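You operate a simulated robot arm through the tools that you are given. There is no shell and no other tool. Be economical: measure what you need, move in short steps, check, and stop when the job is done.

Carry out the task below with a simulated robot arm. There is one attempt and no reset: what you move stays moved.

TASK
Push the bottom drawer shut.

Only the result counts: the job must be done as asked and must still hold three seconds after the hand-in. Knocking over, shifting, dropping, spilling or breaking anything else fails it.

THE ROBOT
A 6-joint arm with a two-finger parallel gripper on a trunk, on a base that drives. Base frame: it is fixed to the floor where the robot stands at the start and does not move with it; the origin is under the middle of the robot, x ahead of it, y to its left, z up. Units: mm, rad, N and s.
With the tool pointing down near the work surface it reaches from about 460 to 880 mm from the robot's upright axis, wherever it stands. Its first joint turns from -2.007 to 2.007 rad. Places, roughly: bottom drawer [800, -100, 300]. Payload 4.2 kg.
The TCP is the grasp point between the finger pads, 23 mm short of the fingertips. In the tool frame z runs along the fingers and y along their closing line. Largest opening 94 mm; finger width 38, thickness 10; the body of the gripper, 54 by 96 mm, starts 39 mm behind the TCP.
Orientation is told as [roll, pitch, yaw] about the base's x, y, z axes, in that order, counted from this pose: with the fingers straight down and closing along the base's y, the tool's x points along the base's -x, its y along +y and its z along -z.

THE INTERFACE
- The arm moves only by the tool servo_tool. Its argument "targets" is a list of rows, each a list of 7 numbers: the opening, from 0 (shut) to 1 (fully open), then the shift along the tool's x, y, z in mm, then the turn, a rotation vector about the tool's x, y, z in rad. In form: [[fingers, x, y, z, rx, ry, rz], ...]. A call has 1 to 8 rows; each row shifts and turns the commanded pose from where the row before left it, along the tool's axes as they then stand. A row lasts 0.2 s, in which the tool goes at most 50 mm and 0.15 rad; a call with a longer step from one row to the next is refused whole, and so is a gripper value outside its range. Where a pose cannot be reached the arm comes as near as it can. A force on the tool above 40 N (or 10 N above the force at the start of the call, whichever is more), or a blocked arm, ends the call early, and 0.2 s more pass. The fingers move at their own pace (about 108 mm/s each) and stop on an object; they squeeze with about 30 N. The grip force told is the motor's: it shows also when the fingers shut on nothing. Time passes only in rows, and 0.2 s behind the last, so rows that do not move let the fingers close. The reply holds the time, the measured pose of the TCP, the force on the tool along the base axes, the opening and the grip force, in the units named above and with some noise, with the torque about the TCP (base axes, N m) and any sound that the robot's microphone picked up.
- Cameras (640 x 400 px; columns grow to the right, rows downward): "scene" is now at [212.1, 132.7, 813.5]; the picture's right is [-0.73, -0.68, 0.00], its down [-0.42, 0.46, -0.78] and it looks along [0.53, -0.57, -0.62] (base axes); focal length 293 px, centre (320, 200). "wrist" rides on the gripper at [86, 16, -74] in the tool frame; the picture's right is [-0.18, 0.98, 0.00], its down [-0.58, -0.11, -0.81] and it looks along [-0.79, -0.15, 0.59] (tool axes); focal length 243 px, centre (320, 200). There is no depth. A picture from a camera that has moved, and an enlarged one, comes with that camera's place and axes in the base frame and with its lens.
- snapshot(camera): a new picture of that camera. No time passes.
- slide_trunk(by): slides the trunk up (or, below 0, down) by that many mm; the arm and the scene camera ride with it, the base frame stays. It gives what a move gives, with no picture.
- base_move(legs): drives the robot by 1 to 6 legs, each [ahead, turn to the left] in mm and rad, along the robot's own axes; the way and the turn of a leg run together, so that a leg with both is an arc; at most 1500 mm and 3.142 rad a leg. The arm and the cameras ride along, it lands a little off, and it stops where it bumps. It gives what a move gives.
- pan_tilt(pan, tilt): turns the head with the scene camera to pan (to the left, within 1.396 rad either way) and tilt (down, from -0.506 to 1.204), counted from straight ahead of the robot. It gives what a move gives.
- zoom(camera, box): a new picture of the part [left, top, right, bottom] of that camera's present view, enlarged. No time passes.
- sign_off(): hands the job in; it is judged then, once.

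Go step by step. Nothing tells you exact positions but the pictures and the camera data: compare them with the known pose of the tool, close in by small moves and look again before you grip or let go. The budget is 120 turns and 98 pictures, counting those below and the enlarged ones. Unless the task says otherwise, let go and move clear before handing in, and close with one line.

The tools are called by a JSON object that holds its "fn" and its "kwargs". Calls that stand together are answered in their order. servo_tool: Moves the arm, as the interface text tells. Its arguments: {"type":"object","properties":{"targets":{"type":"array","items":{"type":"array","items":{"type":"number"}}}},"required":["targets"]} The other tools are called the same way: slide_trunk (by) slides the trunk up or down; base_move (legs) drives the base; pan_tilt (pan, tilt) turns the head that bears the scene camera; snapshot (camera) takes a picture; zoom (camera, box) takes an enlarged picture of a part of a camera's view; sign_off () hands the job in.

At the start:

```text
clock: 0.0
tool_pos: [540.3, -268.8, 522.6]
ee_rot: [0.0, -0.001, 0.0]
contact_force: [0.3, -0.1, 0.0]
ft_torque: [-0.02, -0.01, -0.01]
width: 94.0
gripper_force: 0.0
trunk travel left (down, up): [-175.0, 815.0]
robot x, y, heading: [1.8, -0.6, -0.003]
head pan, tilt: [-0.822, 0.672]
```

scene: 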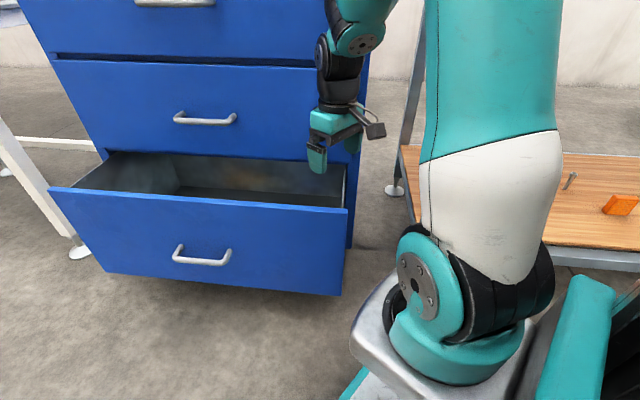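
wrist: 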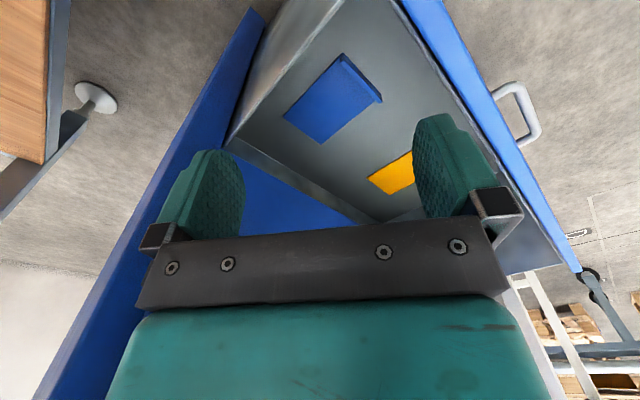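

The bottom drawer's front has its top edge at about z 430, running from (481,-236) to (1001,159). It is open about 170 mm and must be pushed along roughly (0.6,-0.8). I'll close the fingers and move the tool out in front of the drawer at a safe height, then turn it.

{"fn": "servo_tool", "kwargs": {"targets": [[0, 0, 35, 0, 0, 0, 0], [0, -5, 40, 0, 0, 0, 0], [0, -8, 40, 0, 0, 0, 0], [0, -8, 40, 0, 0, 0, 0], [0, -8, 40, 0, 0, 0, 0], [0, -5, 35, 0, 0, 0, 0]]}}

{"fn": "servo_tool", "kwargs": {"targets": [[0, 0, 0, 0, 0, 0, 0.13], [0, 0, 0, 0, 0, 0, 0.13], [0, 0, 0, 0, 0, 0, 0.13], [0, 0, 0, 0, 0, 0, 0.13], [0, 0, 0, 0, 0, 0, 0.13], [0, 0, 0, 0, 0, 0, 0.13], [0, 0, 0, 0, 0, 0, 0.14]]}}

{"fn": "snapshot", "kwargs": {"camera": "scene"}}

{"fn": "snapshot", "kwargs": {"camera": "wrist"}}

```text
clock: 1.4
tool_pos: [572.1, -37.6, 523.8]
ee_rot: [0.0, 0.002, -0.001]
contact_force: [-0.5, 0.1, -0.8]
ft_torque: [0.01, 0.05, -0.02]
width: 0.0
gripper_force: 30.5
trunk travel left (down, up): [-175.0, 815.0]
robot x, y, heading: [-1.6, -2.0, -0.001]
head pan, tilt: [-0.822, 0.672]
```

```text
clock: 3.0
tool_pos: [573.8, -38.9, 524.1]
ee_rot: [-0.001, -0.001, -0.924]
contact_force: [-0.5, 0.5, -0.8]
ft_torque: [0.01, 0.02, 0.03]
width: 0.1
gripper_force: 30.3
trunk travel left (down, up): [-175.0, 815.0]
robot x, y, heading: [-1.1, -0.9, -0.002]
head pan, tilt: [-0.822, 0.672]
```

```text
95 pictures are left
camera scene: at [212.1, 132.7, 813.5], right [-0.73, -0.68, 0.0], down [-0.42, 0.46, -0.78], along [0.53, -0.57, -0.62], focal length 293 px, centre (320, 200)
```

scene: 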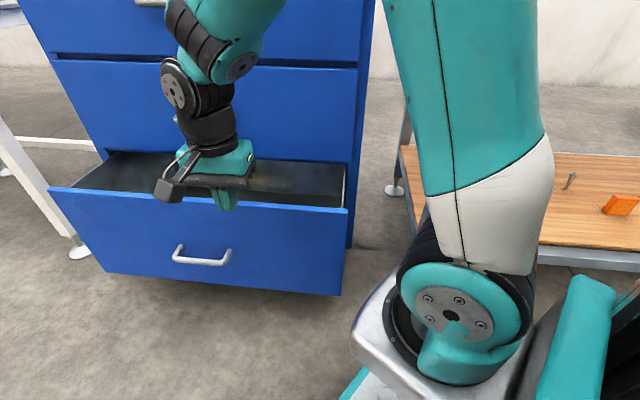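

```text
94 pictures are left
camera wrist: at [533.1, 38.4, 599.3], right [0.89, 0.45, 0.0], down [0.26, -0.53, 0.81], along [0.36, -0.72, -0.59], focal length 243 px, centre (320, 200)
```

wrist: 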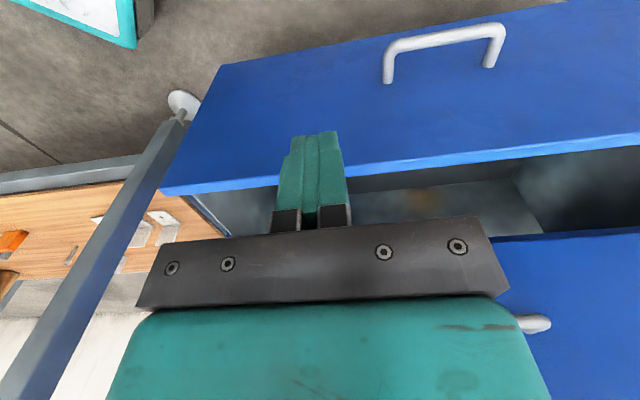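

The tool is about 94 mm in front of the drawer face, 130 mm to the right of the handle, and aimed squarely at it. Next I lower it and tilt the fingertips forward so that they lead.

{"fn": "servo_tool", "kwargs": {"targets": [[0, 0, 0, 40, 0, 0, 0], [0, 0, 0, 40, 0, 0, 0], [0, 0, 0, 40, 0, 0, 0], [0, 0, 0, 40, 0, 0, 0], [0, 0, 0, 0, 0, -0.13, 0], [0, 0, 0, 0, 0, -0.13, 0], [0, 0, 0, 0, 0, -0.12, 0], [0, 0, 0, 0, 0, -0.12, 0]]}}

{"fn": "snapshot", "kwargs": {"camera": "scene"}}

{"fn": "snapshot", "kwargs": {"camera": "wrist"}}

```text
clock: 4.8
tool_pos: [574.4, -40.1, 362.6]
ee_rot: [0.002, -0.503, -0.921]
contact_force: [-0.5, -0.5, 2.0]
ft_torque: [-0.02, -0.04, 0.0]
width: 0.0
gripper_force: 29.7
trunk travel left (down, up): [-175.0, 815.0]
robot x, y, heading: [-1.6, -0.1, -0.005]
head pan, tilt: [-0.822, 0.672]
```

```text
93 pictures are left
camera scene: at [212.1, 132.7, 813.5], right [-0.73, -0.68, 0.0], down [-0.42, 0.46, -0.78], along [0.53, -0.57, -0.62], focal length 293 px, centre (320, 200)
```

scene: 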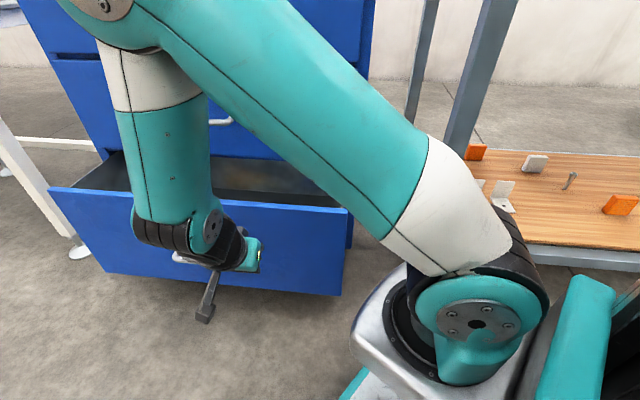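

```text
92 pictures are left
camera wrist: at [518.1, 58.0, 388.1], right [0.88, 0.47, 0.09], down [-0.01, -0.16, 0.99], along [0.48, -0.87, -0.14], focal length 243 px, centre (320, 200)
```

wrist: 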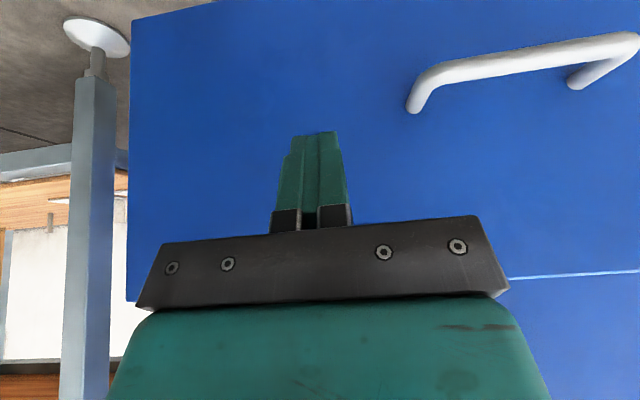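

The fingertips are facing the drawer front at about z 345, clear of the handle. I'll advance horizontally toward contact.

{"fn": "servo_tool", "kwargs": {"targets": [[0, -22, 0, 12, 0, 0, 0], [0, -22, 0, 12, 0, 0, 0], [0, -13, 0, 7.2, 0, 0, 0], [0, -9, 0, 5, 0, 0, 0], [0, -9, 0, 5, 0, 0, 0]]}}

{"fn": "snapshot", "kwargs": {"camera": "scene"}}

```text
clock: 6.0
tool_pos: [625.1, -106.7, 362.5]
ee_rot: [0.0, -0.501, -0.92]
contact_force: [0.4, -0.5, 0.3]
ft_torque: [0.01, -0.01, 0.0]
width: 0.1
gripper_force: 29.9
trunk travel left (down, up): [-175.0, 815.0]
robot x, y, heading: [1.2, -0.2, -0.003]
head pan, tilt: [-0.822, 0.672]
```

```text
91 pictures are left
camera scene: at [212.1, 132.7, 813.5], right [-0.73, -0.68, 0.0], down [-0.42, 0.46, -0.78], along [0.53, -0.57, -0.62], focal length 293 px, centre (320, 200)
```

scene: 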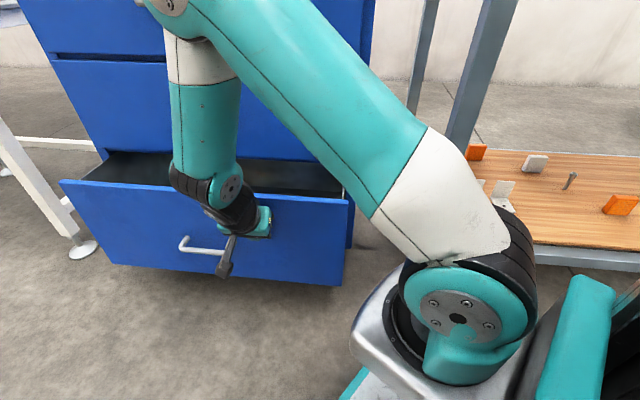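

The drawer has begun moving in with almost no resistance. I'll keep pushing gently.

{"fn": "servo_tool", "kwargs": {"targets": [[0, -9, 0, 4.9, 0, 0, 0], [0, -9, 0, 4.9, 0, 0, 0], [0, -9, 0, 4.9, 0, 0, 0], [0, -9, 0, 4.9, 0, 0, 0], [0, -9, 0, 4.9, 0, 0, 0], [0, -9, 0, 4.9, 0, 0, 0], [0, -9, 0, 4.9, 0, 0, 0], [0, -9, 0, 4.9, 0, 0, 0]]}}

{"fn": "snapshot", "kwargs": {"camera": "scene"}}

{"fn": "snapshot", "kwargs": {"camera": "wrist"}}

```text
clock: 7.8
tool_pos: [674.3, -172.5, 363.5]
ee_rot: [-0.001, -0.501, -0.92]
contact_force: [0.4, -0.7, 0.0]
ft_torque: [-0.01, -0.01, -0.01]
width: 0.0
gripper_force: 30.0
trunk travel left (down, up): [-175.0, 815.0]
robot x, y, heading: [-2.8, 3.2, -0.001]
head pan, tilt: [-0.822, 0.672]
```

```text
90 pictures are left
camera scene: at [212.1, 132.7, 813.5], right [-0.73, -0.68, 0.0], down [-0.42, 0.46, -0.78], along [0.53, -0.57, -0.62], focal length 293 px, centre (320, 200)
```

scene: 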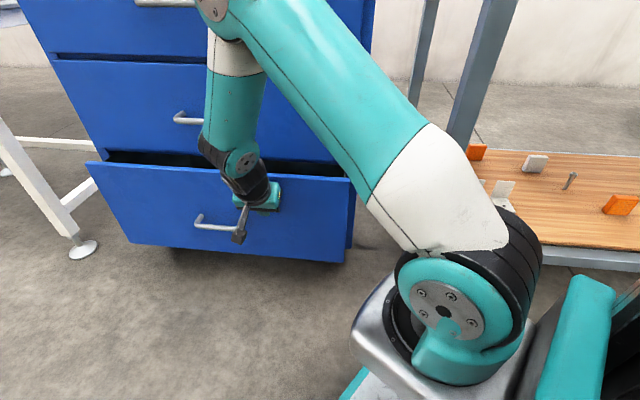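

```text
89 pictures are left
camera wrist: at [618.9, -75.4, 387.7], right [0.88, 0.47, 0.09], down [-0.01, -0.16, 0.99], along [0.48, -0.87, -0.14], focal length 243 px, centre (320, 200)
```

wrist: 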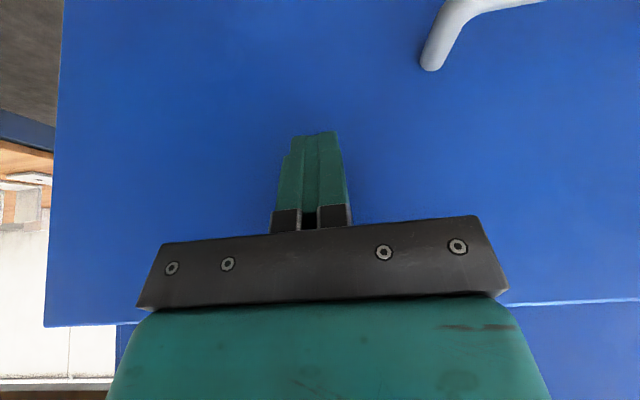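

About 60–70 mm remain and the upper arm is clear of the cabinet. I'll continue gently until it stops.

{"fn": "servo_tool", "kwargs": {"targets": [[0, -8, 0, 4.4, 0, 0, 0], [0, -8, 0, 4.4, 0, 0, 0], [0, -8, 0, 4.4, 0, 0, 0], [0, -7, 0, 3.8, 0, 0, 0], [0, -6, 0, 3.3, 0, 0, 0], [0, -5, 0, 2.7, 0, 0, 0]]}}

{"fn": "snapshot", "kwargs": {"camera": "scene"}}

{"fn": "snapshot", "kwargs": {"camera": "wrist"}}

```text
clock: 9.2
tool_pos: [705.0, -213.1, 364.5]
ee_rot: [0.001, -0.502, -0.918]
contact_force: [-0.8, -0.6, -0.6]
ft_torque: [0.02, 0.01, -0.02]
width: 0.1
gripper_force: 29.9
trunk travel left (down, up): [-175.0, 815.0]
robot x, y, heading: [-0.1, -1.2, 0.001]
head pan, tilt: [-0.822, 0.672]
```

```text
88 pictures are left
camera scene: at [212.1, 132.7, 813.5], right [-0.73, -0.68, 0.0], down [-0.42, 0.46, -0.78], along [0.53, -0.57, -0.62], focal length 293 px, centre (320, 200)
```

scene: 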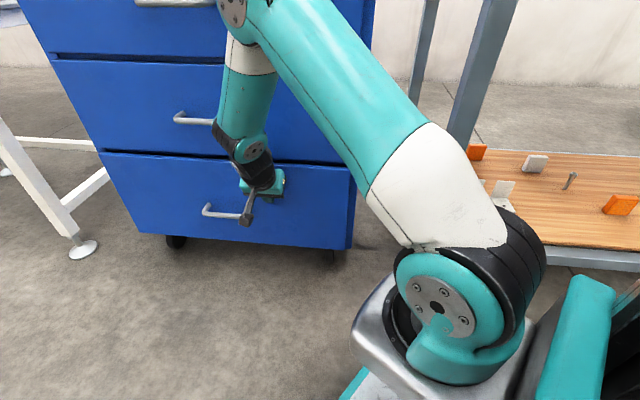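

```text
87 pictures are left
camera wrist: at [648.3, -114.5, 389.2], right [0.88, 0.47, 0.09], down [-0.01, -0.16, 0.99], along [0.48, -0.87, -0.14], focal length 243 px, centre (320, 200)
```

wrist: 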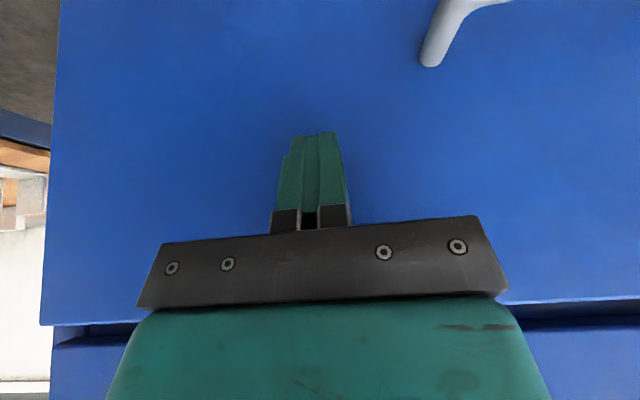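

It is nearly shut, and the cabinet appears to stand on casters, so I must not push hard at the end. I'll use very small steps.

{"fn": "servo_tool", "kwargs": {"targets": [[0, -3, 0, 1.64, 0, 0, 0], [0, -3, 0, 1.64, 0, 0, 0], [0, -2, 0, 1.1, 0, 0, 0], [0, 0, 0, 0, 0, 0, 0]]}}

{"fn": "zoom", "kwargs": {"camera": "scene", "box": [60, 100, 380, 300]}}

{"fn": "snapshot", "kwargs": {"camera": "wrist"}}

```text
clock: 10.2
tool_pos: [710.3, -219.3, 365.5]
ee_rot: [0.001, -0.499, -0.919]
contact_force: [-1.6, 2.9, -0.2]
ft_torque: [0.02, 0.01, 0.0]
width: 0.0
gripper_force: 30.2
trunk travel left (down, up): [-175.0, 815.0]
robot x, y, heading: [-0.7, -0.5, -0.0]
head pan, tilt: [-0.822, 0.672]
```

```text
2.00 times, centred on (220, 200) of scene
camera zoom: at [212.0, 132.8, 813.5], right [-0.73, -0.68, 0.0], down [-0.42, 0.46, -0.78], along [0.53, -0.57, -0.62], focal length 586 px, centre (520, 200)
```

zoom: 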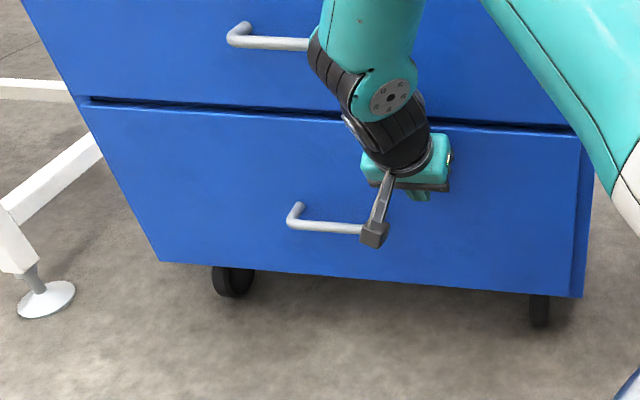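

```text
85 pictures are left
camera wrist: at [653.9, -121.3, 389.9], right [0.88, 0.47, 0.09], down [-0.01, -0.16, 0.99], along [0.48, -0.87, -0.14], focal length 243 px, centre (320, 200)
```

wrist: 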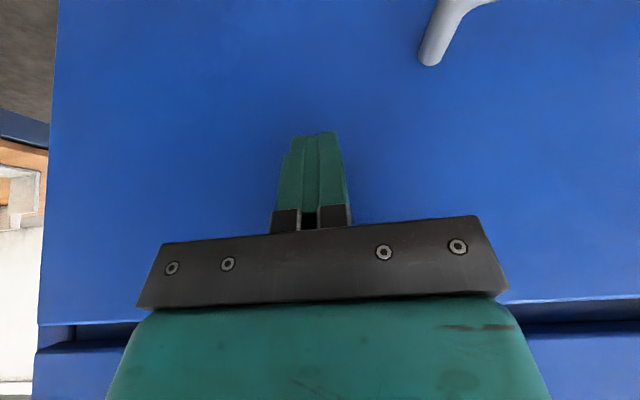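

A reaction of about 3 N has appeared, and the front looks about flush. I'll nudge a little more, watching the force and whether the cabinet shifts.

{"fn": "servo_tool", "kwargs": {"targets": [[0, -1.5, 0, 0.8, 0, 0, 0], [0, -1.5, 0, 0.8, 0, 0, 0], [0, 0, 0, 0, 0, 0, 0]]}}

{"fn": "zoom", "kwargs": {"camera": "scene", "box": [60, 100, 380, 300]}}

```text
clock: 11.0
tool_pos: [710.0, -218.3, 363.9]
ee_rot: [-0.002, -0.496, -0.918]
contact_force: [-24.9, 24.1, 9.9]
ft_torque: [-0.03, 0.28, -0.18]
width: 0.2
gripper_force: 29.9
trunk travel left (down, up): [-175.0, 815.0]
robot x, y, heading: [1.4, 0.4, 0.0]
head pan, tilt: [-0.822, 0.672]
```

```text
2.00 times, centred on (220, 200) of scene
camera zoom: at [211.4, 133.3, 813.7], right [-0.73, -0.68, 0.0], down [-0.42, 0.46, -0.78], along [0.53, -0.57, -0.62], focal length 586 px, centre (520, 200)
```

zoom: 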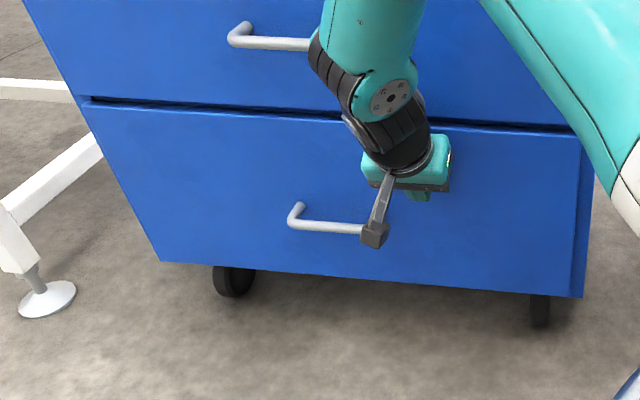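

The force rose to about 35 N with no movement, so the drawer is against its stop and the cabinet has not shifted. I'll back off and check that it stays shut.

{"fn": "servo_tool", "kwargs": {"targets": [[0, 4, 0, -2.2, 0, 0, 0], [0, 12, 0, -6.6, 0, 0, 0], [0, 26, 0, -14, 0, 0, 0], [0, 35, 0, -19, 0, 0, 0], [0, 35, 0, -19, 0, 0, 0], [0, 0, 0, 0, 0, 0, 0], [0, 0, 0, 0, 0, 0, 0]]}}

{"fn": "snapshot", "kwargs": {"camera": "scene"}}

{"fn": "snapshot", "kwargs": {"camera": "wrist"}}

```text
clock: 12.6
tool_pos: [635.1, -117.6, 364.5]
ee_rot: [-0.001, -0.5, -0.919]
contact_force: [-0.6, 0.7, -0.5]
ft_torque: [-0.03, 0.02, -0.02]
width: 0.0
gripper_force: 29.8
trunk travel left (down, up): [-175.0, 815.0]
robot x, y, heading: [-2.8, -0.3, 0.0]
head pan, tilt: [-0.822, 0.672]
```

```text
83 pictures are left
camera scene: at [212.0, 132.8, 813.5], right [-0.73, -0.68, 0.0], down [-0.42, 0.46, -0.78], along [0.53, -0.57, -0.62], focal length 293 px, centre (320, 200)
```

scene: 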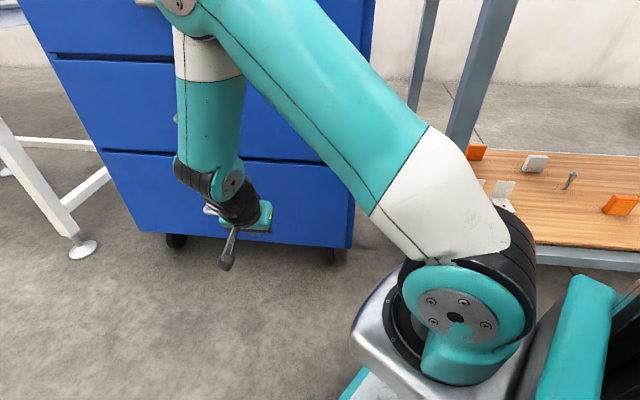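

```text
82 pictures are left
camera wrist: at [580.0, -20.3, 389.3], right [0.88, 0.47, 0.09], down [-0.01, -0.16, 0.99], along [0.48, -0.87, -0.14], focal length 243 px, centre (320, 200)
```

wrist: 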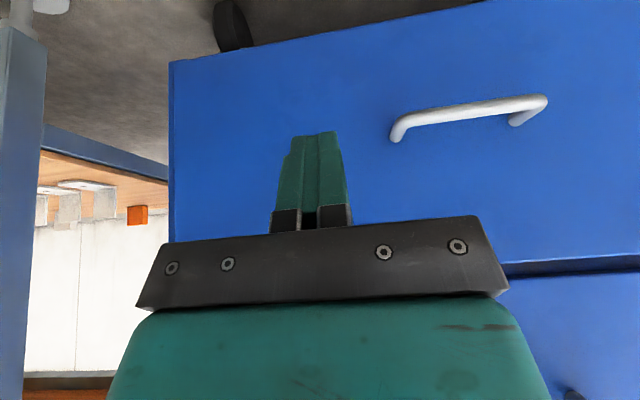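

The drawer seems to have stayed in place after the release. One enlarged look will confirm that it is flush.

{"fn": "zoom", "kwargs": {"camera": "scene", "box": [60, 100, 380, 300]}}

```text
2.00 times, centred on (220, 200) of scene
camera zoom: at [212.0, 132.8, 813.5], right [-0.73, -0.68, 0.0], down [-0.42, 0.46, -0.78], along [0.53, -0.57, -0.62], focal length 586 px, centre (520, 200)
```

zoom: 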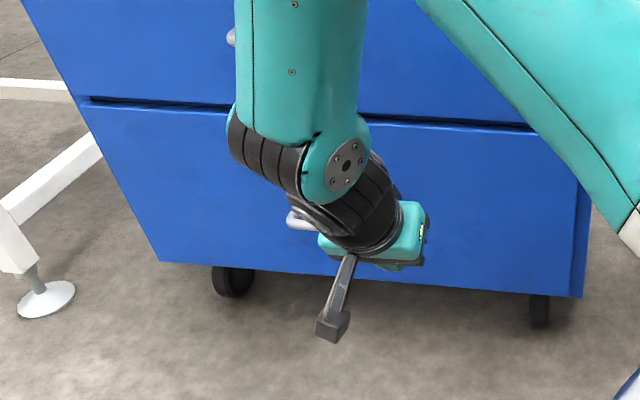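

The drawer front is flush and unchanged since the release, and the tool is clear of it, so I'm handing in.

{"fn": "sign_off", "kwargs": {}}

```text
The job is handed in.
```

The bottom drawer is pushed fully shut against its stop, it stayed shut when I backed the arm off, and I saw nothing else move.
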